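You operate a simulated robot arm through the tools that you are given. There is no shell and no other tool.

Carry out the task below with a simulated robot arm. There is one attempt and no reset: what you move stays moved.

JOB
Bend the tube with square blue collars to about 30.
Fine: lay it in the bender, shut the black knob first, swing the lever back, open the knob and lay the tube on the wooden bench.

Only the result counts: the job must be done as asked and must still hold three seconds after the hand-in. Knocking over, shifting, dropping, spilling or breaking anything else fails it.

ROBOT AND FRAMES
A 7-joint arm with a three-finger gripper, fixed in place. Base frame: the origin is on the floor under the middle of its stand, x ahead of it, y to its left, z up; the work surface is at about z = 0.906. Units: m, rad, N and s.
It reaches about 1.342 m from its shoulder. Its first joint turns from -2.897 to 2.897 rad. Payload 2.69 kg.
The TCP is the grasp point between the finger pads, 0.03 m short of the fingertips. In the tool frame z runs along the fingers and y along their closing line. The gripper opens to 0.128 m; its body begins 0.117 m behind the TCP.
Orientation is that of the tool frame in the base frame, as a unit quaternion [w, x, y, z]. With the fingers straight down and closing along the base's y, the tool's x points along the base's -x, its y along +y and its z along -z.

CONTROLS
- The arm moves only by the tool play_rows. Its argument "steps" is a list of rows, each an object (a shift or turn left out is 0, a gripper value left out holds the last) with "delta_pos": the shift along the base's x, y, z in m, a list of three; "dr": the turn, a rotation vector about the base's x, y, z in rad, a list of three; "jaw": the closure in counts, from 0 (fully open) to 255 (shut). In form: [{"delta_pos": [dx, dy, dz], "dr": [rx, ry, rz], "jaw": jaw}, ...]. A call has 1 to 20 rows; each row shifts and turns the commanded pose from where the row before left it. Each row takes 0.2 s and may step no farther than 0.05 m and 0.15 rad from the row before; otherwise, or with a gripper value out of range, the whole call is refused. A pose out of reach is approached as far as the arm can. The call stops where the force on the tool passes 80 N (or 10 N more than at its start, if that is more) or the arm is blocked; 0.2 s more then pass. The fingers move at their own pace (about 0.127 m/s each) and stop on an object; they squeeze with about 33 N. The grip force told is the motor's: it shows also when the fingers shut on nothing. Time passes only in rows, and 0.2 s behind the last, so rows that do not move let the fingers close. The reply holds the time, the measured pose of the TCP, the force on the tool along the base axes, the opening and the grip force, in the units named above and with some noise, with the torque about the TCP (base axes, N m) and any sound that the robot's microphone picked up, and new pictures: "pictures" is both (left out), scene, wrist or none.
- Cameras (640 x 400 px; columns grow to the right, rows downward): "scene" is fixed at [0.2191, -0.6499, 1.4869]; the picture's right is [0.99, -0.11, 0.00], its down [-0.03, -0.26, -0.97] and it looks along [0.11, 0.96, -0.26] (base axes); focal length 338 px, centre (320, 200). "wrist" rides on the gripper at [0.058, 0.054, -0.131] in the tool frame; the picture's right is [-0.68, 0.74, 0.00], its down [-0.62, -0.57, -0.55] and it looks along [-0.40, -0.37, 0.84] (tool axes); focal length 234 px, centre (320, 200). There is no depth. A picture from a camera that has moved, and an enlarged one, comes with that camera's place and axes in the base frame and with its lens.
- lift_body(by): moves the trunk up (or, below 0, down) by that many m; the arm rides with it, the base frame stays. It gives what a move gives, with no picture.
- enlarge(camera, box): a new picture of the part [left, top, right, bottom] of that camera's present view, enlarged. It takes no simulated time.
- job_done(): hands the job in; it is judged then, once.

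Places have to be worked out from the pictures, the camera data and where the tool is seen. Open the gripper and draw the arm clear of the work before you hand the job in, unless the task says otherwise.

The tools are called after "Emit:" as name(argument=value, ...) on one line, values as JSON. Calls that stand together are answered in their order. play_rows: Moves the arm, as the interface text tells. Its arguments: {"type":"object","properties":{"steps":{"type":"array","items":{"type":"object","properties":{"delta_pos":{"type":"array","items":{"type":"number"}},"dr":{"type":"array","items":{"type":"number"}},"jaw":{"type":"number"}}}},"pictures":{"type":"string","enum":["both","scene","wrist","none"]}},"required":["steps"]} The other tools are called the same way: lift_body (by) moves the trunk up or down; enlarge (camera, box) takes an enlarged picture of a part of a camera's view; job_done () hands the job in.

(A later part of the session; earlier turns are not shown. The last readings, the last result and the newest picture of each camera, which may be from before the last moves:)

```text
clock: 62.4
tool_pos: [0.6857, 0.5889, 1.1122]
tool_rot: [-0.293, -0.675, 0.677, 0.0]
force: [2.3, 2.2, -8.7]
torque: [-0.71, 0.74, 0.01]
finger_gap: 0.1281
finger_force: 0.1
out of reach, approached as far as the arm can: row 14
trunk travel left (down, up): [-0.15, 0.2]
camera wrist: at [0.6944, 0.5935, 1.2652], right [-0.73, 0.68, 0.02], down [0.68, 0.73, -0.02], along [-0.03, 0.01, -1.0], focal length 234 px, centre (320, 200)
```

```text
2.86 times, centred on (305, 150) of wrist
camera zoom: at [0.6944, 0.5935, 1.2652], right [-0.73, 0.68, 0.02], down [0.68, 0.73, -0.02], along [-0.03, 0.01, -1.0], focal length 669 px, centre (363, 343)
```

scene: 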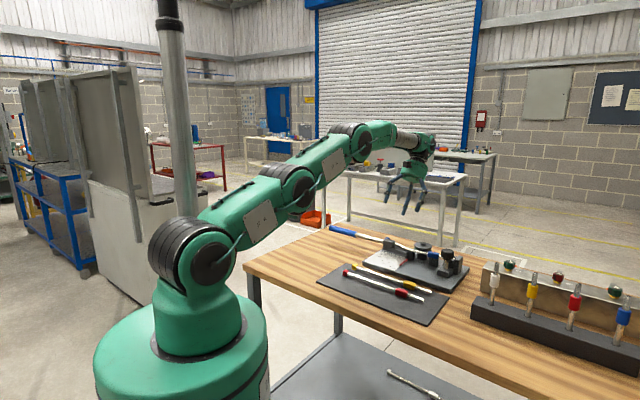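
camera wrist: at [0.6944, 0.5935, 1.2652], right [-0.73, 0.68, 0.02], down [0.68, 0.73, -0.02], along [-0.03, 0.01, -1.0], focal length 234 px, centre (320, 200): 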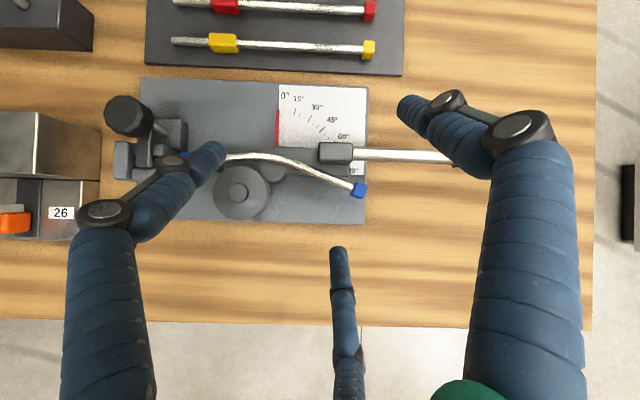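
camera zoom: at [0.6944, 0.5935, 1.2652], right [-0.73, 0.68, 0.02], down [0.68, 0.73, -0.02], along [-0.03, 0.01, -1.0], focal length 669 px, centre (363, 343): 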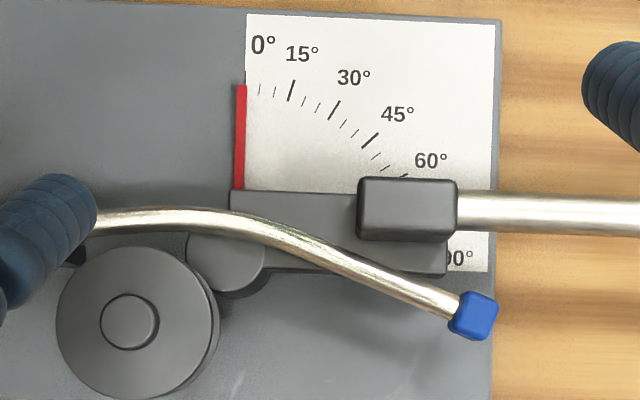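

Arm hit its reach limit in this tilted pose but the view is good. Zooming in to measure the tube's direction before and after the bend.

Emit:
enlarge(camera="wrist", box=[215, 140, 375, 210])

Emit:
enlarge(camera="wrist", box=[100, 80, 260, 180])

```text
4.00 times, centred on (295, 175) of wrist
camera zoom: at [0.6944, 0.5935, 1.2652], right [-0.73, 0.68, 0.02], down [0.68, 0.73, -0.02], along [-0.03, 0.01, -1.0], focal length 937 px, centre (420, 300)
```

zoom: 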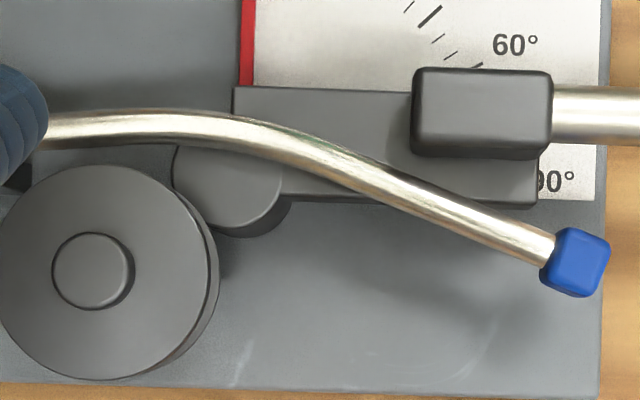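

```text
4.00 times, centred on (180, 130) of wrist
camera zoom: at [0.6944, 0.5935, 1.2652], right [-0.73, 0.68, 0.02], down [0.68, 0.73, -0.02], along [-0.03, 0.01, -1.0], focal length 937 px, centre (880, 480)
```

zoom: 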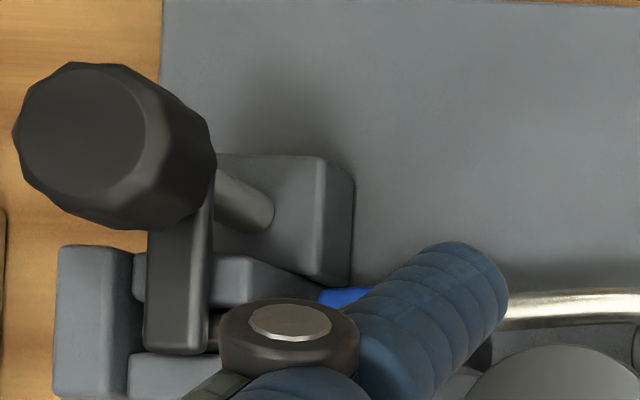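

The free leg measures only about 24° relative to the clamped leg after roughly 29.5° of lever, so there's about 5° of springback. I'll take a cleaner measurement from the unobstructed initial-type viewpoint before bending further.

Emit:
play_rows(steps=[{"dr": [0.1022, -0.1022, 0]}, {"dr": [0.1022, -0.1022, 0]}, {"dr": [0.1022, -0.1022, 0]}, {"dr": [0.1022, -0.1022, 0]}, {"delta_pos": [-0.018, -0.0081, 0.0124], "dr": [0, 0, -0.1428]}, {"delta_pos": [-0.018, -0.0081, 0.0124], "dr": [0, 0, -0.1428]}, {"delta_pos": [-0.018, -0.0081, 0.0124], "dr": [0, 0, -0.1428]}, {"delta_pos": [-0.018, -0.0081, 0.0124], "dr": [0, 0, -0.1428]}, {"delta_pos": [-0.018, -0.0081, 0.0124], "dr": [0, 0, -0.1428]}, {"delta_pos": [-0.018, -0.0081, 0.0124], "dr": [0, 0, -0.1428]}, {"delta_pos": [-0.018, -0.0081, 0.0124], "dr": [0, 0, -0.1428]}, {"delta_pos": [-0.018, -0.0081, 0.0124], "dr": [0, 0, -0.1428]}, {"delta_pos": [-0.018, -0.0081, 0.0124], "dr": [0, 0, -0.1428]}, {"delta_pos": [-0.018, -0.0081, 0.0124], "dr": [0, 0, -0.1428]}, {"delta_pos": [-0.018, -0.0081, 0.0124], "dr": [0, 0, -0.1428]}, {}], pictures="wrist")

Emit:
enlarge(camera="wrist", box=[290, 90, 410, 250])

```text
clock: 65.8
tool_pos: [0.4847, 0.4985, 1.2627]
tool_rot: [0.001, 0.001, 1.0, -0.001]
force: [-0.3, -0.2, 0.3]
torque: [-0.01, -0.06, 0.0]
finger_gap: 0.1281
finger_force: 0.1
trunk travel left (down, up): [-0.15, 0.2]
camera wrist: at [0.4267, 0.5529, 1.393], right [0.68, 0.74, 0.0], down [0.61, -0.57, 0.55], along [0.4, -0.37, -0.84], focal length 234 px, centre (320, 200)
```

wrist: 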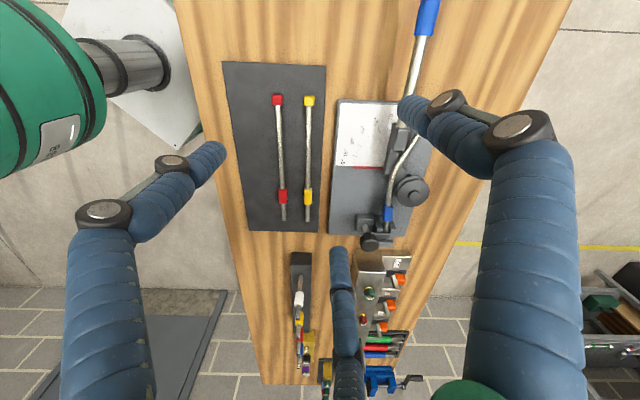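

```text
2.50 times, centred on (350, 170) of wrist
camera zoom: at [0.4267, 0.5529, 1.393], right [0.68, 0.74, 0.0], down [0.61, -0.57, 0.55], along [0.4, -0.37, -0.84], focal length 585 px, centre (245, 275)
```

zoom: 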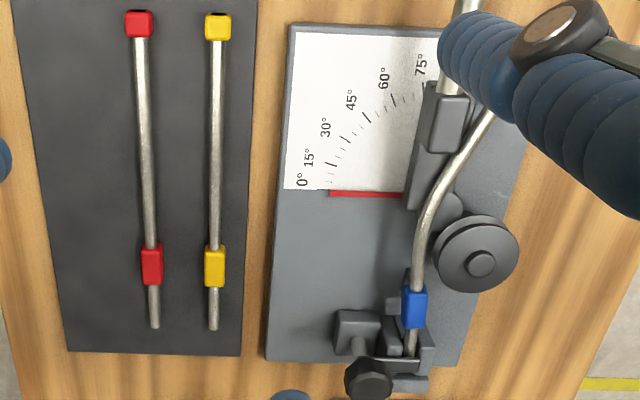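

Emit:
play_rows(steps=[{"delta_pos": [0.03, 0.03, 0]}, {"delta_pos": [0.025, 0.025, 0]}, {}], pictures="wrist")

Emit:
enlarge(camera="wrist", box=[310, 115, 380, 175])

Emit:
enlarge(camera="wrist", box=[310, 165, 380, 245])

```text
clock: 66.6
tool_pos: [0.5401, 0.5543, 1.2606]
tool_rot: [0.0, 0.0, 1.0, 0.0]
force: [0.0, 0.5, -0.5]
torque: [-0.04, 0.07, -0.02]
finger_gap: 0.1278
finger_force: 0.1
trunk travel left (down, up): [-0.15, 0.2]
camera wrist: at [0.482, 0.6093, 1.3919], right [0.68, 0.74, 0.0], down [0.62, -0.57, 0.55], along [0.4, -0.37, -0.84], focal length 234 px, centre (320, 200)
```

wrist: 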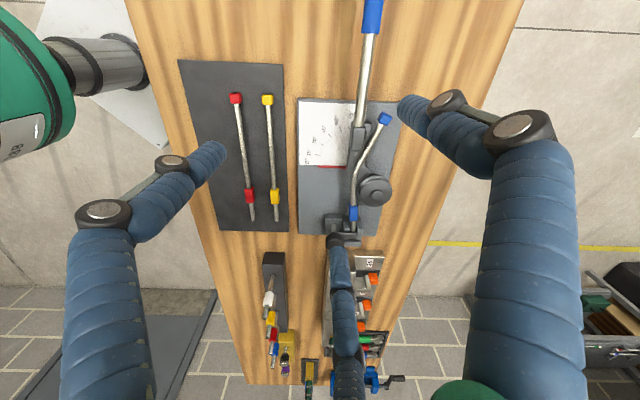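

```text
6.67 times, centred on (345, 145) of wrist
camera zoom: at [0.482, 0.6093, 1.3919], right [0.68, 0.74, 0.0], down [0.62, -0.57, 0.55], along [0.4, -0.37, -0.84], focal length 1561 px, centre (153, 567)
```

zoom: 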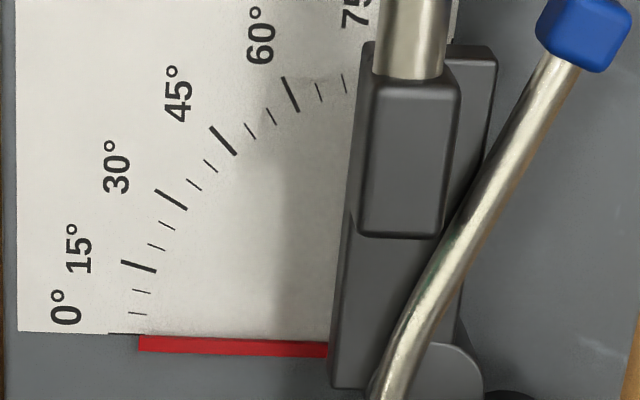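

```text
5.00 times, centred on (345, 205) of wrist
camera zoom: at [0.482, 0.6093, 1.3919], right [0.68, 0.74, 0.0], down [0.62, -0.57, 0.55], along [0.4, -0.37, -0.84], focal length 1171 px, centre (195, 175)
```

zoom: 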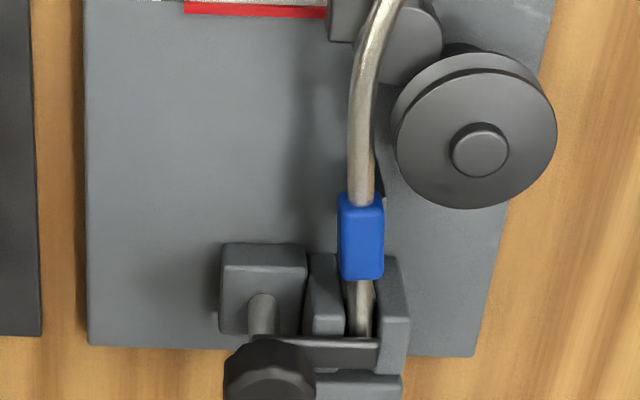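

From these points the clamped leg runs at about −5.5° (it shifted within the channel slack on the lever's return) and the free leg at about +20.3°. That makes the actual bend ≈25–26° after a ~29.5° lever, i.e. ≈4° springback. I'll go back to the handle and bend to about 34°.

Emit:
play_rows(steps=[{"delta_pos": [-0.003, 0.01, -0.0065], "dr": [0, 0, 0.1473], "jaw": 139}, {"delta_pos": [-0.003, 0.01, -0.0065], "dr": [0, 0, 0.1473]}, {"delta_pos": [-0.003, 0.01, -0.0065], "dr": [0, 0, 0.1473]}, {"delta_pos": [-0.003, 0.01, -0.0065], "dr": [0, 0, 0.1473]}, {"delta_pos": [-0.003, 0.01, -0.0065], "dr": [0, 0, 0.1473]}, {"delta_pos": [-0.003, 0.01, -0.0065], "dr": [0, 0, 0.1473]}, {"delta_pos": [-0.003, 0.01, -0.0065], "dr": [0, 0, 0.1473]}, {"delta_pos": [-0.003, 0.01, -0.0065], "dr": [0, 0, 0.1473]}, {"delta_pos": [-0.003, 0.01, -0.0065], "dr": [0, 0, 0.1473]}, {"delta_pos": [-0.003, 0.01, -0.0065], "dr": [0, 0, 0.1473]}, {"delta_pos": [-0.003, 0.01, -0.0065], "dr": [0, 0, 0.1473]}, {"delta_pos": [-0.003, 0.01, -0.0065], "dr": [0, 0, 0.1473]}, {"delta_pos": [-0.003, 0.01, -0.0065], "dr": [0, 0, 0.1473]}, {"delta_pos": [-0.003, 0.01, -0.0065], "dr": [0, 0, 0.1473]}, {"delta_pos": [-0.003, 0.01, -0.0065], "dr": [0, 0, 0.1473]}, {"delta_pos": [-0.0047, 0.0123, -0.0064], "dr": [0, 0, 0.1467]}, {}], pictures="wrist")

Emit:
enlarge(camera="wrist", box=[200, 0, 440, 180])

```text
clock: 70.2
tool_pos: [0.4895, 0.7156, 1.1573]
tool_rot: [0.0, 0.924, -0.381, 0.0]
force: [0.1, 0.6, 0.1]
torque: [0.02, 0.01, -0.01]
finger_gap: 0.0584
finger_force: 0.1
trunk travel left (down, up): [-0.15, 0.2]
camera wrist: at [0.4941, 0.6361, 1.2888], right [-1.0, -0.04, 0.0], down [-0.04, 0.84, 0.55], along [-0.02, 0.55, -0.84], focal length 234 px, centre (320, 200)
```

wrist: 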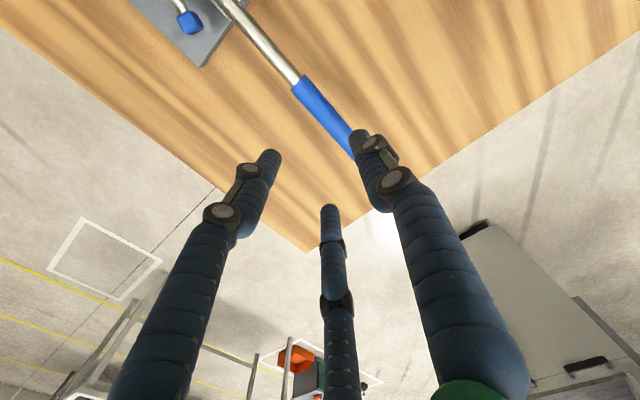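

```text
2.22 times, centred on (320, 90) of wrist
camera zoom: at [0.4941, 0.6361, 1.2888], right [-1.0, -0.04, 0.0], down [-0.04, 0.84, 0.55], along [-0.02, 0.55, -0.84], focal length 520 px, centre (320, 444)
```

zoom: 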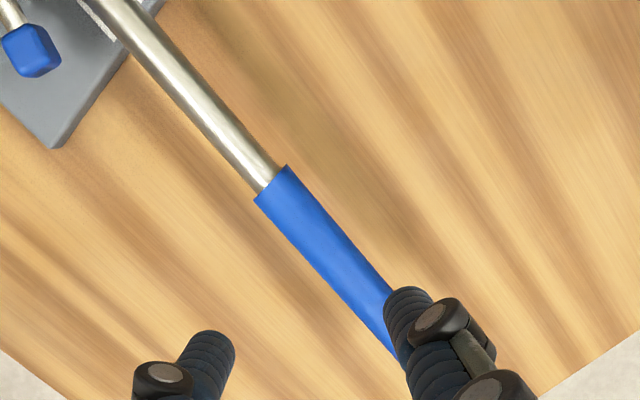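

The handle is exactly where it was. Descending around it again.

Emit:
play_rows(steps=[{"delta_pos": [0.0008, 0.0008, -0.045]}, {"delta_pos": [0, 0, -0.045]}, {"delta_pos": [0, 0, -0.045]}, {"delta_pos": [0, 0, -0.025]}, {"delta_pos": [0, 0, -0.014]}, {}], pictures="wrist")

Emit:
enlarge(camera="scene", box=[315, 210, 395, 260])

```text
clock: 71.6
tool_pos: [0.4914, 0.7146, 0.9854]
tool_rot: [0.0, 0.924, -0.382, 0.0]
force: [0.1, 0.1, -0.3]
torque: [0.01, 0.0, 0.02]
finger_gap: 0.058
finger_force: 0.1
trunk travel left (down, up): [-0.15, 0.2]
camera wrist: at [0.494, 0.6375, 1.1158], right [-1.0, -0.04, 0.0], down [-0.04, 0.84, 0.55], along [-0.02, 0.55, -0.84], focal length 234 px, centre (320, 200)
```

wrist: 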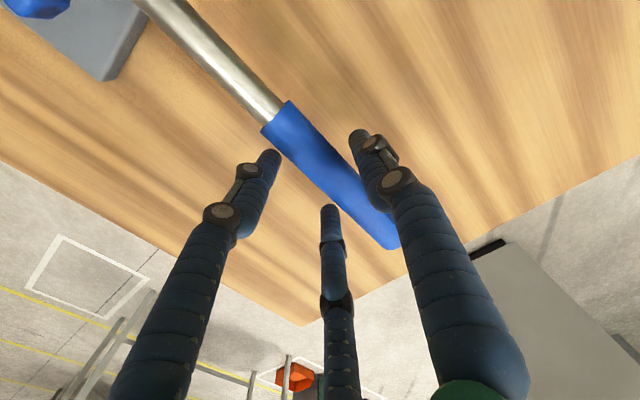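

```text
8.00 times, centred on (355, 235) of scene
camera zoom: at [0.2191, -0.6499, 1.4869], right [0.99, -0.11, 0.0], down [-0.03, -0.26, -0.97], along [0.11, 0.96, -0.26], focal length 2703 px, centre (40, -80)
```

zoom: 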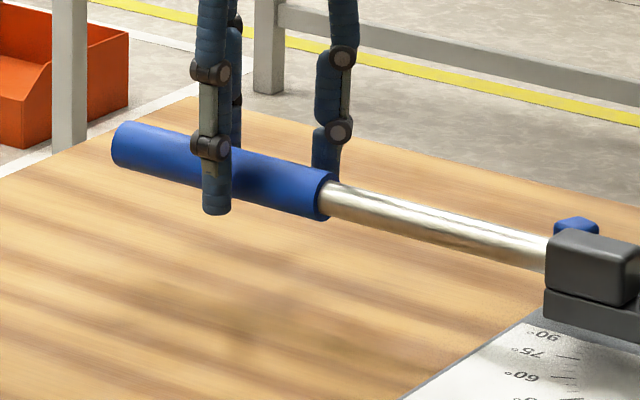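

Caged. Sweeping along the same arc to about 30°, then I'll check before the extra few degrees.

Emit:
play_rows(steps=[{"delta_pos": [0.0039, 0.007, 0]}, {"delta_pos": [0.0073, 0.007, 0], "dr": [0, 0, -0.0349]}, {"delta_pos": [0.0073, 0.007, 0], "dr": [0, 0, -0.0349]}, {"delta_pos": [0.0077, 0.0065, 0], "dr": [0, 0, -0.0349]}, {"delta_pos": [0.0077, 0.0064, 0], "dr": [0, 0, -0.0349]}, {"delta_pos": [0.0082, 0.006, 0], "dr": [0, 0, -0.0349]}, {"delta_pos": [0.0083, 0.0058, 0], "dr": [0, 0, -0.0349]}, {"delta_pos": [0.0086, 0.0055, 0], "dr": [0, 0, -0.0349]}, {"delta_pos": [0.0086, 0.0052, 0], "dr": [0, 0, -0.0349]}, {"delta_pos": [0.0088, 0.0048, 0], "dr": [0, 0, -0.0349]}, {"delta_pos": [0.0089, 0.0045, 0], "dr": [0, 0, -0.0349]}, {"delta_pos": [0.0092, 0.0042, 0], "dr": [0, 0, -0.0349]}, {"delta_pos": [0.0093, 0.0039, 0], "dr": [0, 0, -0.0349]}, {"delta_pos": [0.0094, 0.0036, 0], "dr": [0, 0, -0.0349]}, {"delta_pos": [0.0096, 0.0033, 0], "dr": [0, 0, -0.0349]}, {"delta_pos": [0.0096, 0.0029, 0], "dr": [0, 0, -0.0349]}, {}], pictures="none")

Emit:
enlarge(camera="scene", box=[375, 245, 415, 280])

Emit:
enlarge(camera="scene", box=[320, 210, 480, 290])

```text
clock: 75.2
tool_pos: [0.6236, 0.7983, 0.9836]
tool_rot: [0.0, 0.793, -0.609, 0.0]
force: [-2.9, -6.5, 0.0]
torque: [-0.1, 0.02, 0.16]
finger_gap: 0.0619
finger_force: 2.9
trunk travel left (down, up): [-0.15, 0.2]
```

```text
11.43 times, centred on (395, 262) of scene
camera zoom: at [0.2191, -0.6499, 1.4869], right [0.99, -0.11, 0.0], down [-0.03, -0.26, -0.97], along [0.11, 0.96, -0.26], focal length 3861 px, centre (-537, -514)
```

zoom: 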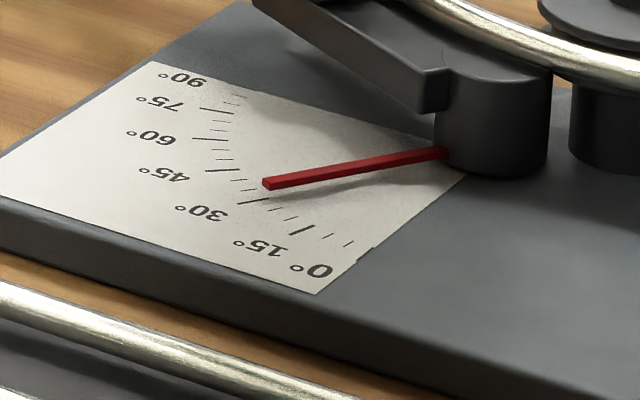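

```text
4.00 times, centred on (400, 250) of scene
camera zoom: at [0.2191, -0.6499, 1.4869], right [0.99, -0.11, 0.0], down [-0.03, -0.26, -0.97], along [0.11, 0.96, -0.26], focal length 1351 px, centre (0, 0)
```

zoom: 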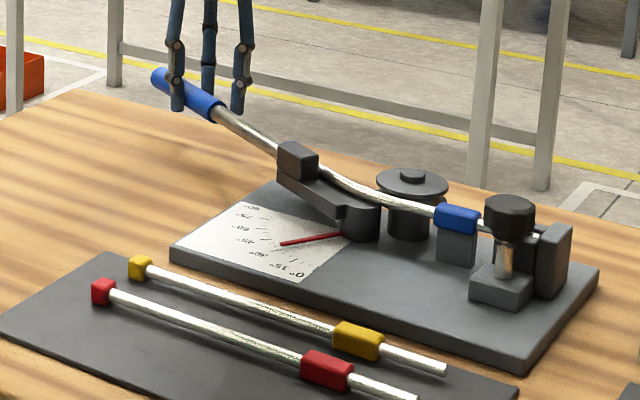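

Same pointer reading as the first pass (~29.5°). Adding about 4.3° more.

Emit:
play_rows(steps=[{"delta_pos": [0.0098, 0.0025, 0], "dr": [0, 0, -0.0349]}, {"delta_pos": [0.0099, 0.0023, 0], "dr": [0, 0, -0.0349]}, {"delta_pos": [0.0017, 0.0003, 0], "dr": [0, 0, -0.0052]}, {}], pictures="none")

Emit:
enlarge(camera="scene", box=[375, 245, 415, 280])

```text
clock: 76.2
tool_pos: [0.6447, 0.805, 0.9836]
tool_rot: [0.0, 0.77, -0.638, 0.001]
force: [-6.0, -3.3, -3.2]
torque: [-0.05, 0.01, 0.1]
finger_gap: 0.063
finger_force: 3.7
trunk travel left (down, up): [-0.15, 0.2]
```

```text
11.43 times, centred on (395, 262) of scene
camera zoom: at [0.2191, -0.6499, 1.4869], right [0.99, -0.11, 0.0], down [-0.03, -0.26, -0.97], along [0.11, 0.96, -0.26], focal length 3861 px, centre (-537, -514)
```

zoom: 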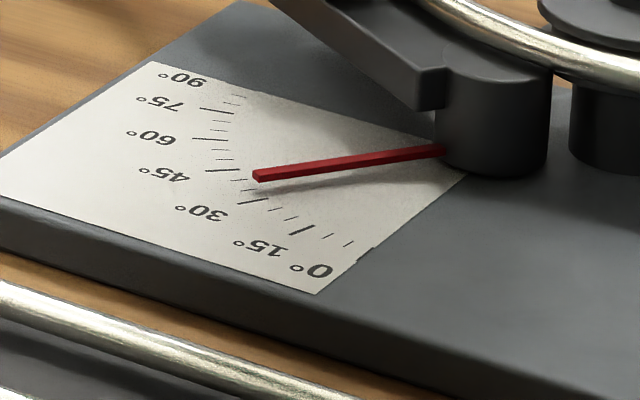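

Pointer is now about 34°. Swinging the lever back to 0° along the return arc.

Emit:
play_rows(steps=[{"delta_pos": [-0.015, -0.0046, 0]}, {"delta_pos": [-0.0098, -0.0027, 0], "dr": [0, 0, 0.0375]}, {"delta_pos": [-0.0096, -0.0031, 0], "dr": [0, 0, 0.0375]}, {"delta_pos": [-0.0095, -0.0035, 0], "dr": [0, 0, 0.0349]}, {"delta_pos": [-0.0094, -0.0036, 0], "dr": [0, 0, 0.0349]}, {"delta_pos": [-0.0092, -0.0041, 0], "dr": [0, 0, 0.0349]}, {"delta_pos": [-0.0092, -0.0043, 0], "dr": [0, 0, 0.0349]}, {"delta_pos": [-0.0089, -0.0047, 0], "dr": [0, 0, 0.0349]}, {"delta_pos": [-0.0089, -0.0049, 0], "dr": [0, 0, 0.0349]}, {"delta_pos": [-0.0085, -0.0054, 0], "dr": [0, 0, 0.0349]}, {"delta_pos": [-0.0085, -0.0056, 0], "dr": [0, 0, 0.0349]}, {"delta_pos": [-0.0082, -0.0058, 0], "dr": [0, 0, 0.0349]}, {"delta_pos": [-0.0079, -0.0062, 0], "dr": [0, 0, 0.0349]}, {"delta_pos": [-0.0078, -0.0065, 0], "dr": [0, 0, 0.0349]}, {"delta_pos": [-0.0077, -0.0067, 0], "dr": [0, 0, 0.0349]}, {"delta_pos": [-0.0072, -0.007, 0], "dr": [0, 0, 0.0349]}, {"delta_pos": [-0.0071, -0.0072, 0], "dr": [0, 0, 0.0349]}, {"delta_pos": [-0.0069, -0.0074, 0], "dr": [0, 0, 0.0349]}, {}], pictures="none")

Emit:
enlarge(camera="scene", box=[375, 245, 415, 280])

Emit:
enlarge(camera="scene", box=[320, 210, 480, 290])

```text
clock: 80.2
tool_pos: [0.4854, 0.7118, 0.9832]
tool_rot: [0.0, 0.924, -0.382, 0.0]
force: [1.7, 1.8, -0.8]
torque: [0.03, 0.01, 0.04]
finger_gap: 0.0586
finger_force: 0.0
trunk travel left (down, up): [-0.15, 0.2]
```

```text
11.43 times, centred on (395, 262) of scene
camera zoom: at [0.2191, -0.6499, 1.4869], right [0.99, -0.11, 0.0], down [-0.03, -0.26, -0.97], along [0.11, 0.96, -0.26], focal length 3861 px, centre (-537, -514)
```

zoom: 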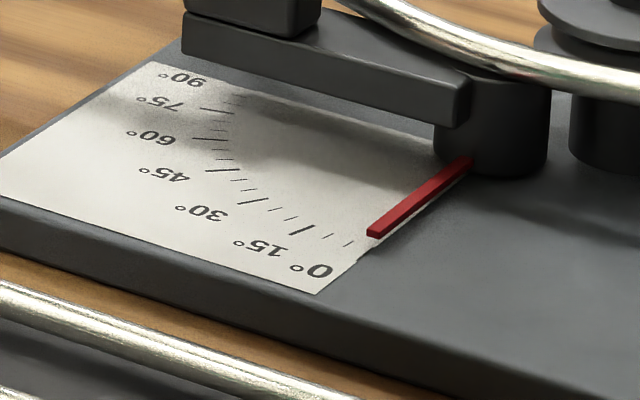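

```text
4.00 times, centred on (400, 250) of scene
camera zoom: at [0.2191, -0.6499, 1.4869], right [0.99, -0.11, 0.0], down [-0.03, -0.26, -0.97], along [0.11, 0.96, -0.26], focal length 1351 px, centre (0, 0)
```

zoom: 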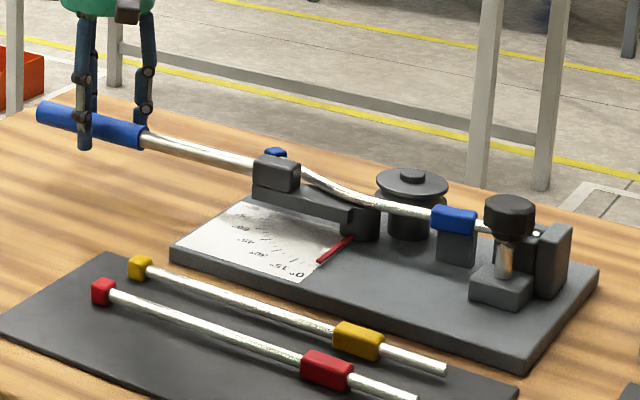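

Lever is at 0° (light contact at its stop). Rising out and moving to a viewpoint (same yaw) over the bender to re-measure the bend.

Emit:
play_rows(steps=[{"delta_pos": [0, 0, 0.03]}, {"delta_pos": [0, 0, 0.045]}, {"delta_pos": [0, 0, 0.045]}, {"delta_pos": [0, 0, 0.05]}, {"delta_pos": [0.0276, -0.037, 0.013], "jaw": 0}, {"delta_pos": [0.0276, -0.037, 0.013]}, {"delta_pos": [0.0276, -0.037, 0.013]}, {"delta_pos": [0.0276, -0.037, 0.013]}, {"delta_pos": [0.0276, -0.037, 0.013]}, {"delta_pos": [0.0276, -0.037, 0.013]}, {"delta_pos": [0.0276, -0.037, 0.013]}, {}], pictures="wrist")

Emit:
enlarge(camera="wrist", box=[190, 0, 400, 140])

```text
clock: 82.8
tool_pos: [0.6792, 0.4499, 1.2453]
tool_rot: [0.0, 0.924, -0.382, 0.0]
force: [-0.1, -1.2, -0.1]
torque: [0.08, 0.05, 0.01]
finger_gap: 0.1276
finger_force: 0.1
trunk travel left (down, up): [-0.15, 0.2]
camera wrist: at [0.6824, 0.3716, 1.3757], right [-1.0, -0.04, 0.0], down [-0.03, 0.84, 0.55], along [-0.02, 0.55, -0.84], focal length 234 px, centre (320, 200)
```

wrist: 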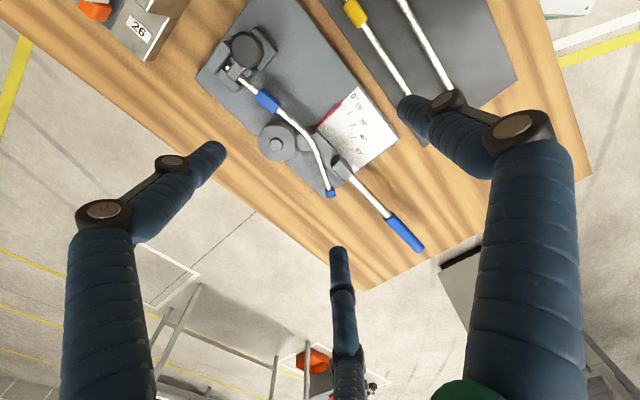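

```text
2.86 times, centred on (295, 70) of wrist
camera zoom: at [0.6824, 0.3716, 1.3757], right [-1.0, -0.04, 0.0], down [-0.03, 0.84, 0.55], along [-0.02, 0.55, -0.84], focal length 669 px, centre (391, 571)
```

zoom: 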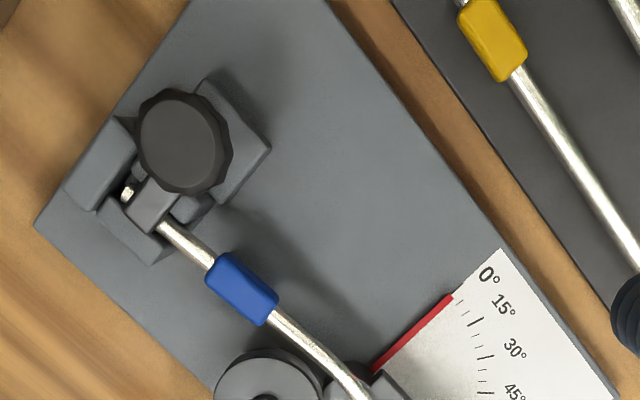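

Excellent, the whole tube is visible. Zooming on each straight leg to measure precisely.

Emit:
enlarge(camera="wrist", box=[215, 50, 305, 130])

Emit:
enlarge(camera="wrist", box=[270, 110, 360, 200])

```text
5.00 times, centred on (260, 90) of wrist
camera zoom: at [0.6824, 0.3716, 1.3757], right [-1.0, -0.04, 0.0], down [-0.03, 0.84, 0.55], along [-0.02, 0.55, -0.84], focal length 1171 px, centre (620, 750)
```

zoom: 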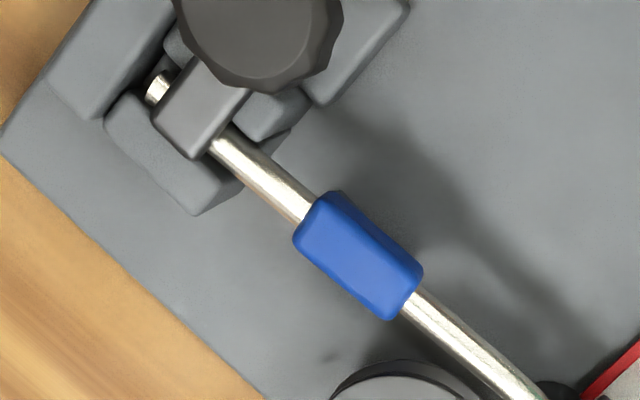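

```text
4.44 times, centred on (315, 155) of wrist
camera zoom: at [0.6824, 0.3716, 1.3757], right [-1.0, -0.04, 0.0], down [-0.03, 0.84, 0.55], along [-0.02, 0.55, -0.84], focal length 1041 px, centre (342, 400)
```

zoom: 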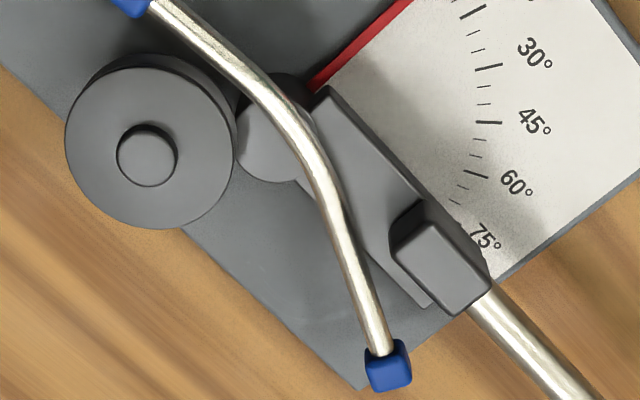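

Clamped leg at ≈6.2° and free leg at ≈25.0° the other way, giving a total bend of ≈31°, which is right at "about 30". Now to open the clamp. I'll move over the knob (axis at ≈(0.7797, 0.3798)) with fingers half open.

Emit:
play_rows(steps=[{"delta_pos": [0.0251, -0.0175, -0.02], "jaw": 105}, {"delta_pos": [0.0251, -0.0175, -0.02]}, {"delta_pos": [0.0251, -0.0175, -0.02]}, {"delta_pos": [0.0252, -0.0176, -0.02]}, {"delta_pos": [0, 0, -0.04]}, {"delta_pos": [0, 0, -0.03]}, {"delta_pos": [0, 0, -0.03]}, {}], pictures="wrist")

Emit:
enlarge(camera="wrist", box=[230, 50, 410, 210])

Emit:
enlarge(camera="scene", box=[420, 225, 480, 285])

```text
clock: 84.6
tool_pos: [0.7818, 0.3838, 1.066]
tool_rot: [0.0, 0.924, -0.383, 0.0]
force: [0.2, 0.3, -0.7]
torque: [0.04, 0.06, 0.01]
finger_gap: 0.075
finger_force: 0.0
trunk travel left (down, up): [-0.15, 0.2]
camera wrist: at [0.7849, 0.3051, 1.1962], right [-1.0, -0.04, 0.0], down [-0.04, 0.84, 0.55], along [-0.02, 0.55, -0.84], focal length 234 px, centre (320, 200)
```

wrist: 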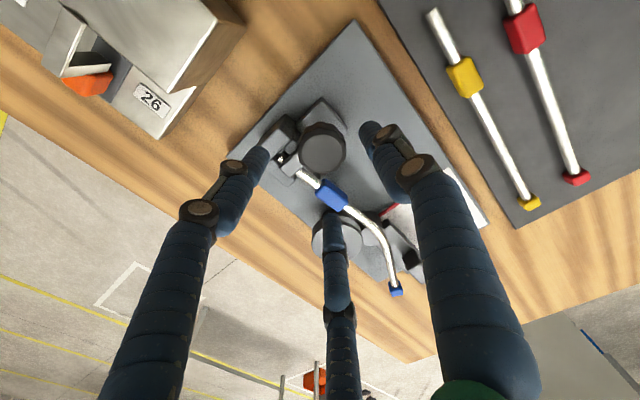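

```text
2.50 times, centred on (320, 130) of wrist
camera zoom: at [0.7849, 0.3051, 1.1962], right [-1.0, -0.04, 0.0], down [-0.04, 0.84, 0.55], along [-0.02, 0.55, -0.84], focal length 585 px, centre (320, 375)
```

zoom: 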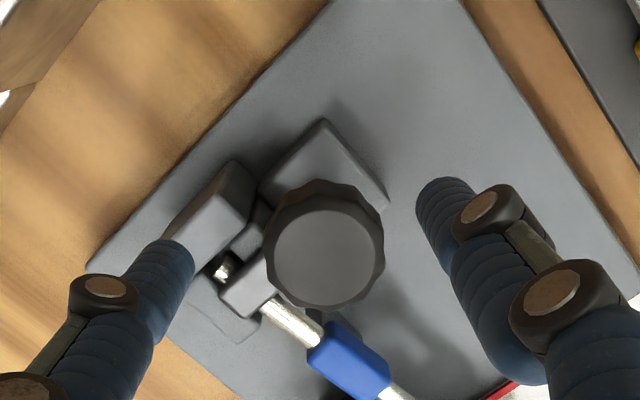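

```text
6.67 times, centred on (450, 255) of scene
camera zoom: at [0.2191, -0.6499, 1.4869], right [0.99, -0.11, 0.0], down [-0.03, -0.26, -0.97], along [0.11, 0.96, -0.26], focal length 2252 px, centre (-547, -167)
```

zoom: 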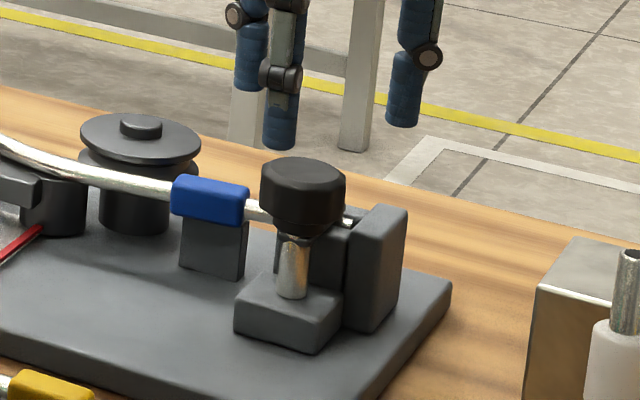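

Emit:
play_rows(steps=[{"delta_pos": [-0.0024, -0.0044, -0.015]}, {"delta_pos": [0, 0, -0.017]}, {"delta_pos": [0, 0, -0.016]}, {}], pictures="none")

Emit:
enlarge(camera="scene", box=[430, 235, 480, 285])

```text
clock: 85.6
tool_pos: [0.778, 0.3786, 1.0177]
tool_rot: [0.0, 0.924, -0.383, -0.001]
force: [-0.4, -0.1, -0.2]
torque: [-0.02, 0.04, -0.03]
finger_gap: 0.0754
finger_force: 0.0
trunk travel left (down, up): [-0.15, 0.2]
```

```text
8.00 times, centred on (455, 260) of scene
camera zoom: at [0.2191, -0.6499, 1.4869], right [0.99, -0.11, 0.0], down [-0.03, -0.26, -0.97], along [0.11, 0.96, -0.26], focal length 2703 px, centre (-760, -280)
```

zoom: 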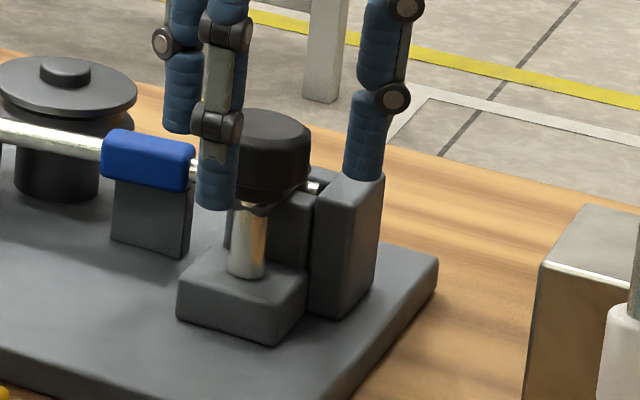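

Closing on the knob.

Emit:
play_rows(steps=[{"delta_pos": [0.0008, 0.0006, 0], "jaw": 140}, {"jaw": 170}, {"jaw": 200}, {"jaw": 255}, {}, {}], pictures="none")

```text
clock: 87.0
tool_pos: [0.7786, 0.3786, 1.0186]
tool_rot: [-0.001, 0.924, -0.382, 0.0]
force: [18.2, -3.7, -1.1]
torque: [-0.13, -0.61, -0.1]
finger_gap: 0.0414
finger_force: 32.7
trunk travel left (down, up): [-0.15, 0.2]
```

Emit:
play_rows(steps=[{"delta_pos": [0.0018, -0.0004, 0]}, {}], pictures="none")

```text
clock: 87.6
tool_pos: [0.7783, 0.3777, 1.0169]
tool_rot: [0.0, 0.924, -0.383, 0.0]
force: [5.5, 2.4, 2.9]
torque: [0.08, -0.04, 0.01]
finger_gap: 0.0409
finger_force: 32.7
trunk travel left (down, up): [-0.15, 0.2]
```

Side load is relieved. Turning clockwise (opening), checking as I go.

Emit:
play_rows(steps=[{"delta_pos": [0.0004, 0.0002, 0], "dr": [0, 0, -0.1]}, {"dr": [0, 0, -0.1]}, {"dr": [0, 0, -0.1]}, {"dr": [0, 0, -0.1]}, {}], pictures="none")

Emit:
enlarge(camera="scene", box=[430, 235, 480, 285])

```text
clock: 88.8
tool_pos: [0.7781, 0.3791, 1.0174]
tool_rot: [0.0, 0.829, -0.559, 0.0]
force: [-6.8, 19.8, 4.6]
torque: [0.81, 0.24, -0.04]
finger_gap: 0.0406
finger_force: 45.6
trunk travel left (down, up): [-0.15, 0.2]
```

```text
8.00 times, centred on (455, 260) of scene
camera zoom: at [0.2191, -0.6499, 1.4869], right [0.99, -0.11, 0.0], down [-0.03, -0.26, -0.97], along [0.11, 0.96, -0.26], focal length 2703 px, centre (-760, -280)
```

zoom: 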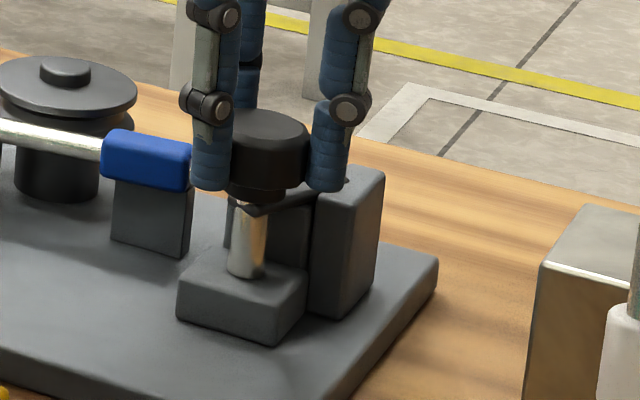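

The arm is turning back. Correcting the side load and continuing clockwise.

Emit:
play_rows(steps=[{"delta_pos": [-0.0007, 0.002, 0], "dr": [0, 0, -0.08]}, {"dr": [0, 0, -0.1]}, {"dr": [0, 0, -0.1]}, {"dr": [0, 0, -0.1]}, {}], pictures="none")

Emit:
enlarge(camera="scene", box=[430, 235, 480, 285])

```text
clock: 90.0
tool_pos: [0.7789, 0.3799, 1.0181]
tool_rot: [0.001, 0.708, -0.706, 0.0]
force: [-0.7, 11.0, 5.8]
torque: [0.2, 0.0, 0.0]
finger_gap: 0.0405
finger_force: 45.4
trunk travel left (down, up): [-0.15, 0.2]
```

```text
8.00 times, centred on (455, 260) of scene
camera zoom: at [0.2191, -0.6499, 1.4869], right [0.99, -0.11, 0.0], down [-0.03, -0.26, -0.97], along [0.11, 0.96, -0.26], focal length 2703 px, centre (-760, -280)
```

zoom: 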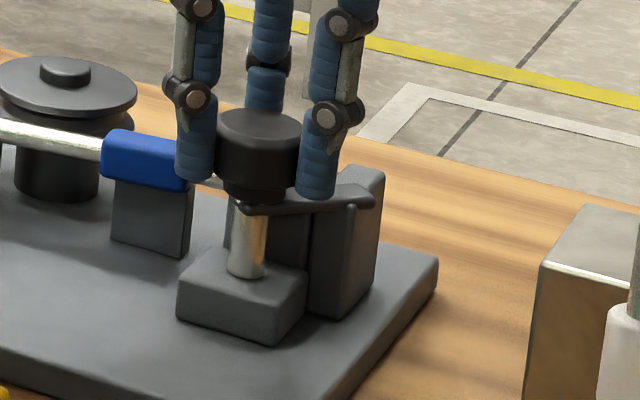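

Emit:
play_rows(steps=[{"delta_pos": [0, 0.001, 0], "dr": [0, 0, -0.1]}, {"dr": [0, 0, -0.1]}, {"dr": [0, 0, -0.1]}, {"dr": [0, 0, -0.1]}, {"dr": [0, 0, -0.1]}, {}], pictures="none")

Emit:
enlarge(camera="scene", box=[430, 235, 480, 285])

```text
clock: 91.4
tool_pos: [0.7799, 0.3796, 1.0177]
tool_rot: [0.0, -0.512, 0.859, 0.0]
force: [11.2, -13.7, 5.9]
torque: [-0.61, -0.5, -0.06]
finger_gap: 0.0405
finger_force: 45.4
trunk travel left (down, up): [-0.15, 0.2]
```

```text
8.00 times, centred on (455, 260) of scene
camera zoom: at [0.2191, -0.6499, 1.4869], right [0.99, -0.11, 0.0], down [-0.03, -0.26, -0.97], along [0.11, 0.96, -0.26], focal length 2703 px, centre (-760, -280)
```

zoom: 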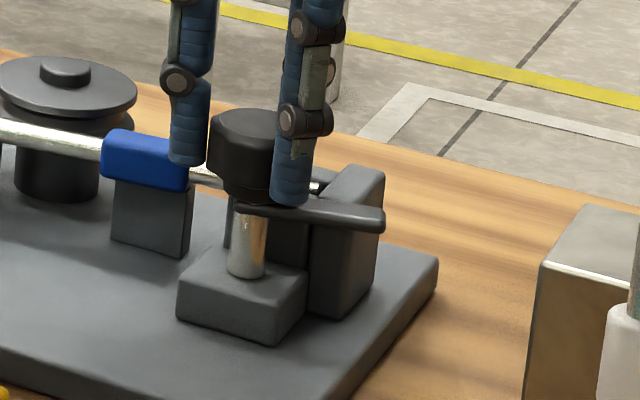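

Emit:
play_rows(steps=[{"delta_pos": [0.0011, -0.0013, 0], "dr": [0, 0, -0.1]}, {"dr": [0, 0, -0.1]}, {"dr": [0, 0, -0.1]}, {"dr": [0, 0, -0.08]}, {}], pictures="none")

Emit:
enlarge(camera="scene", box=[430, 235, 480, 285])

```text
clock: 92.6
tool_pos: [0.7791, 0.38, 1.0175]
tool_rot: [0.001, -0.34, 0.94, 0.001]
force: [4.0, 7.8, 9.2]
torque: [0.5, 0.01, -0.04]
finger_gap: 0.0404
finger_force: 45.5
trunk travel left (down, up): [-0.15, 0.2]
```

```text
8.00 times, centred on (455, 260) of scene
camera zoom: at [0.2191, -0.6499, 1.4869], right [0.99, -0.11, 0.0], down [-0.03, -0.26, -0.97], along [0.11, 0.96, -0.26], focal length 2703 px, centre (-760, -280)
```

zoom: 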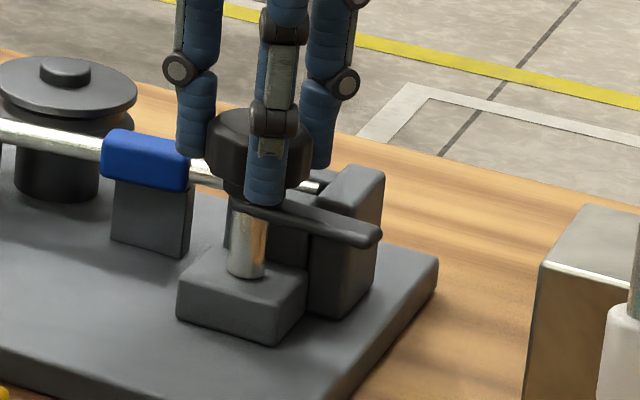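

The arm is almost back at its original open position. Turning a touch further to its open stop.

Emit:
play_rows(steps=[{"delta_pos": [0.0002, 0.0006, 0], "dr": [0, 0, -0.08]}, {"dr": [0, 0, -0.06]}, {}], pictures="none")

Emit:
enlarge(camera="scene", box=[430, 235, 480, 285])

```text
clock: 93.4
tool_pos: [0.7797, 0.38, 1.0169]
tool_rot: [0.0, -0.274, 0.962, 0.0]
force: [1.4, 1.9, 8.1]
torque: [-0.32, -0.18, 0.28]
finger_gap: 0.0408
finger_force: 45.3
trunk travel left (down, up): [-0.15, 0.2]
```

```text
8.00 times, centred on (455, 260) of scene
camera zoom: at [0.2191, -0.6499, 1.4869], right [0.99, -0.11, 0.0], down [-0.03, -0.26, -0.97], along [0.11, 0.96, -0.26], focal length 2703 px, centre (-760, -280)
```

zoom: 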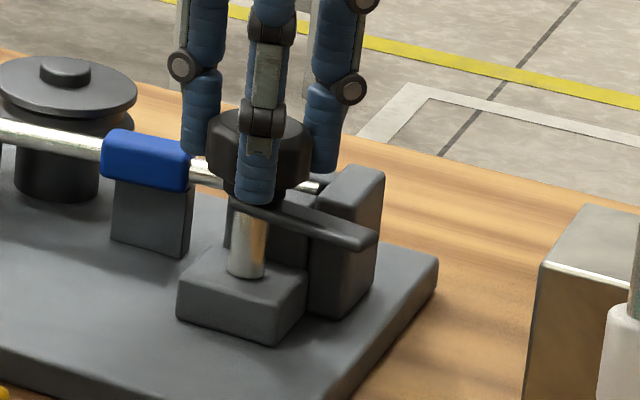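

Torque rise shows the knob is at its open stop and the arm is back at its original position. Releasing the knob and lifting clear.

Emit:
play_rows(steps=[{"jaw": 200}, {"jaw": 140}, {"jaw": 105}, {}, {"delta_pos": [0, 0, 0.02]}, {"delta_pos": [0, 0, 0.04]}, {"delta_pos": [0, 0, 0.05]}, {"delta_pos": [0, 0, 0.03]}, {}], pictures="wrist")

Emit:
enlarge(camera="wrist", box=[230, 0, 430, 180])

Emit:
enlarge(camera="scene", box=[370, 225, 480, 295])

```text
clock: 95.4
tool_pos: [0.779, 0.3798, 1.1587]
tool_rot: [0.0, -0.274, 0.962, 0.0]
force: [-0.1, 0.6, 0.3]
torque: [0.0, -0.04, 0.02]
finger_gap: 0.0755
finger_force: 0.1
trunk travel left (down, up): [-0.15, 0.2]
camera wrist: at [0.7023, 0.3948, 1.2896], right [0.19, 0.98, 0.0], down [0.82, -0.16, 0.55], along [0.54, -0.1, -0.84], focal length 234 px, centre (320, 200)
```

wrist: 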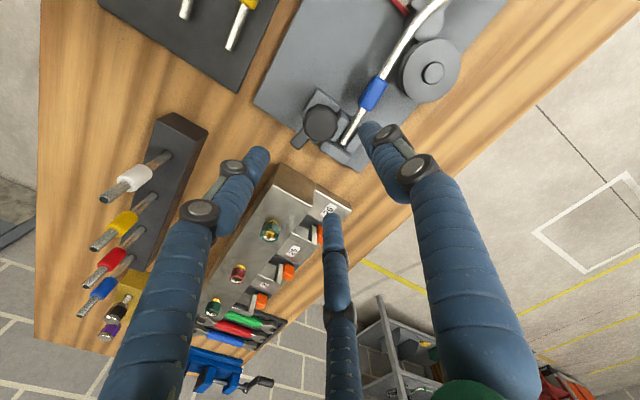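

```text
2.22 times, centred on (330, 90) of wrist
camera zoom: at [0.7023, 0.3948, 1.2896], right [0.19, 0.98, 0.0], down [0.82, -0.16, 0.55], along [0.54, -0.1, -0.84], focal length 520 px, centre (298, 444)
```

zoom: 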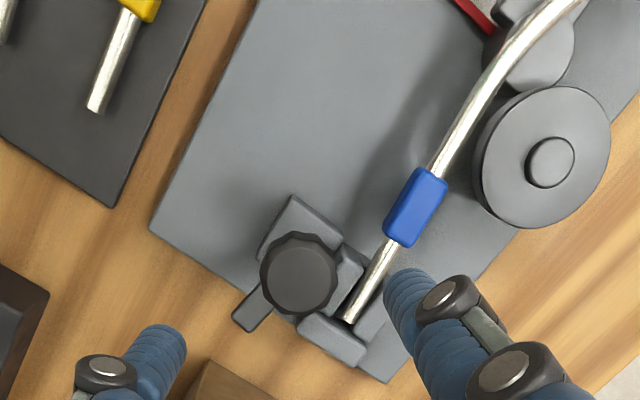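

```text
5.71 times, centred on (425, 260) of scene
camera zoom: at [0.2191, -0.6499, 1.4869], right [0.99, -0.11, 0.0], down [-0.03, -0.26, -0.97], along [0.11, 0.96, -0.26], focal length 1931 px, centre (-280, -143)
```

zoom: 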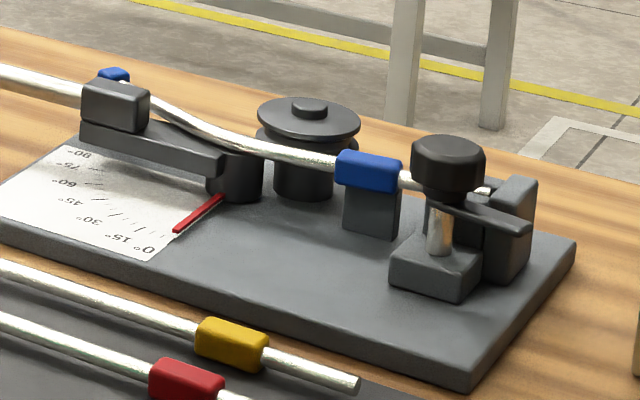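

The clamp is open and the tube is lying free. I'll move above the free leg (grasp point ≈ a 0.09, b 0.8675), rotating the tool to match the leg's 25° direction.

Emit:
play_rows(steps=[{"delta_pos": [-0.0095, 0.0172, -0.003], "dr": [0, 0, 0.1365], "jaw": 165}, {"delta_pos": [-0.0095, 0.0172, -0.003], "dr": [0, 0, 0.1365]}, {"delta_pos": [-0.0095, 0.0172, -0.003], "dr": [0, 0, 0.1365]}, {"delta_pos": [-0.0095, 0.0172, -0.003], "dr": [0, 0, 0.1365]}, {"delta_pos": [-0.0095, 0.0172, -0.003], "dr": [0, 0, 0.1365]}, {"delta_pos": [-0.0095, 0.0172, -0.003], "dr": [0, 0, 0.1365]}, {"delta_pos": [-0.0095, 0.0172, -0.003], "dr": [0, 0, 0.1365]}, {"delta_pos": [-0.0095, 0.0172, -0.003], "dr": [0, 0, 0.1365]}, {"delta_pos": [-0.0095, 0.0172, -0.003], "dr": [0, 0, 0.1365]}, {"delta_pos": [-0.0096, 0.0176, -0.003], "dr": [0, 0, 0.1365]}, {"delta_pos": [0, 0, -0.03]}, {"delta_pos": [0, 0, -0.03]}, {}], pictures="wrist")

Emit:
enlarge(camera="wrist", box=[220, 40, 380, 180])

```text
clock: 98.2
tool_pos: [0.6842, 0.5522, 1.067]
tool_rot: [0.0, 0.82, -0.573, 0.0]
force: [0.4, -0.1, 0.2]
torque: [0.0, 0.03, 0.03]
finger_gap: 0.0452
finger_force: 0.1
trunk travel left (down, up): [-0.15, 0.2]
camera wrist: at [0.6543, 0.4799, 1.1972], right [-0.92, 0.38, 0.0], down [0.32, 0.77, 0.55], along [0.21, 0.51, -0.84], focal length 234 px, centre (320, 200)
```

wrist: 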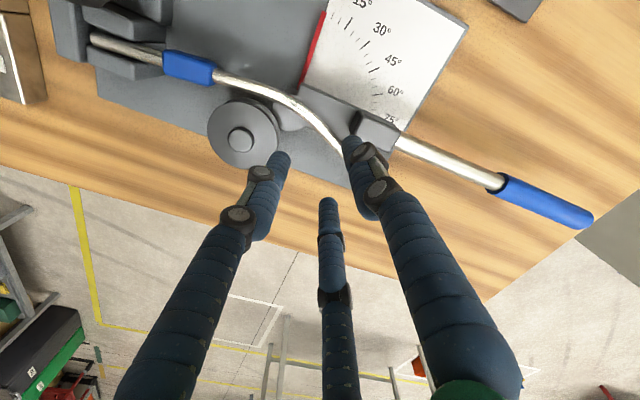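

```text
2.86 times, centred on (300, 110) of wrist
camera zoom: at [0.6543, 0.4799, 1.1972], right [-0.92, 0.38, 0.0], down [0.32, 0.77, 0.55], along [0.21, 0.51, -0.84], focal length 669 px, centre (377, 457)
```

zoom: 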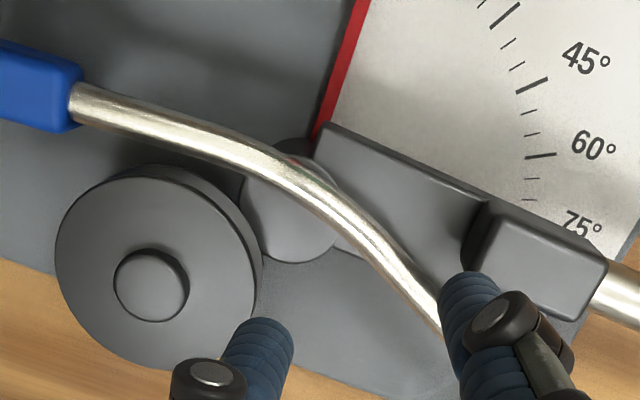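

Aligned: tool yaw 110° matches the leg and the slot is centred on it to about 1 mm. Narrowing the fingers to ~0.036 and descending carefully past the pusher block.

Emit:
play_rows(steps=[{"jaw": 183}, {"delta_pos": [0, 0, -0.03]}, {"delta_pos": [0, 0, -0.015]}, {}], pictures="wrist")

Emit:
enlarge(camera="wrist", box=[230, 60, 410, 220])

Emit:
enlarge(camera="scene", box=[375, 215, 445, 265])

```text
clock: 99.2
tool_pos: [0.6859, 0.5524, 1.0235]
tool_rot: [0.001, 0.82, -0.573, -0.001]
force: [-0.5, 0.9, 0.9]
torque: [0.0, 0.02, -0.01]
finger_gap: 0.0361
finger_force: 0.1
trunk travel left (down, up): [-0.15, 0.2]
camera wrist: at [0.6556, 0.4801, 1.1532], right [-0.92, 0.38, 0.0], down [0.32, 0.77, 0.55], along [0.21, 0.51, -0.84], focal length 234 px, centre (320, 200)
```

wrist: 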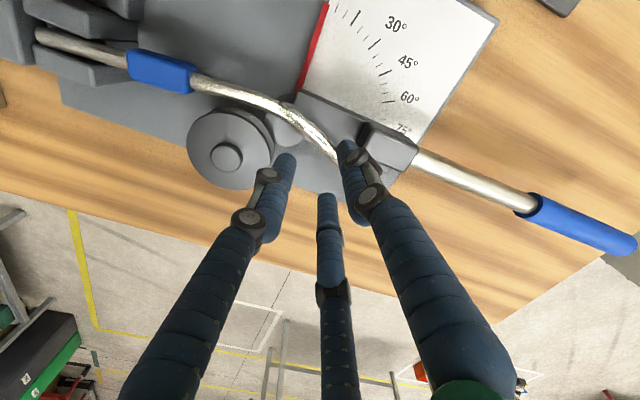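

```text
2.50 times, centred on (320, 140) of wrist
camera zoom: at [0.6556, 0.4801, 1.1532], right [-0.92, 0.38, 0.0], down [0.32, 0.77, 0.55], along [0.21, 0.51, -0.84], focal length 585 px, centre (320, 350)
```

zoom: 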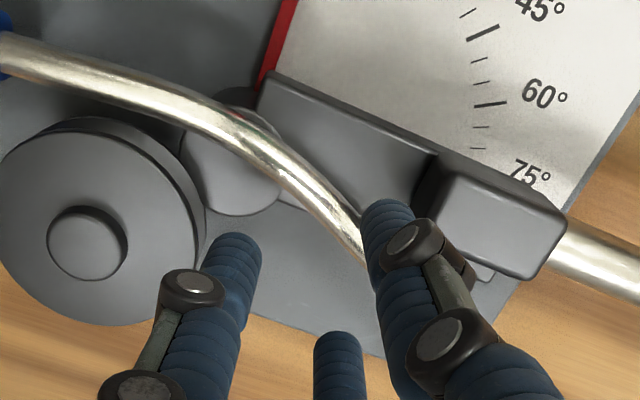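

```text
8.00 times, centred on (410, 240) of scene
camera zoom: at [0.2191, -0.6499, 1.4869], right [0.99, -0.11, 0.0], down [-0.03, -0.26, -0.97], along [0.11, 0.96, -0.26], focal length 2703 px, centre (-400, -120)
```

zoom: 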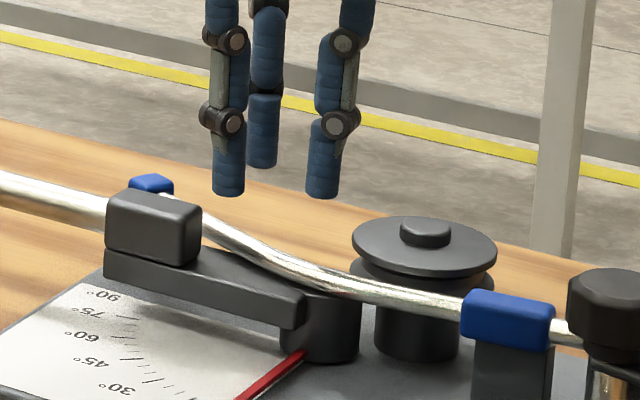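

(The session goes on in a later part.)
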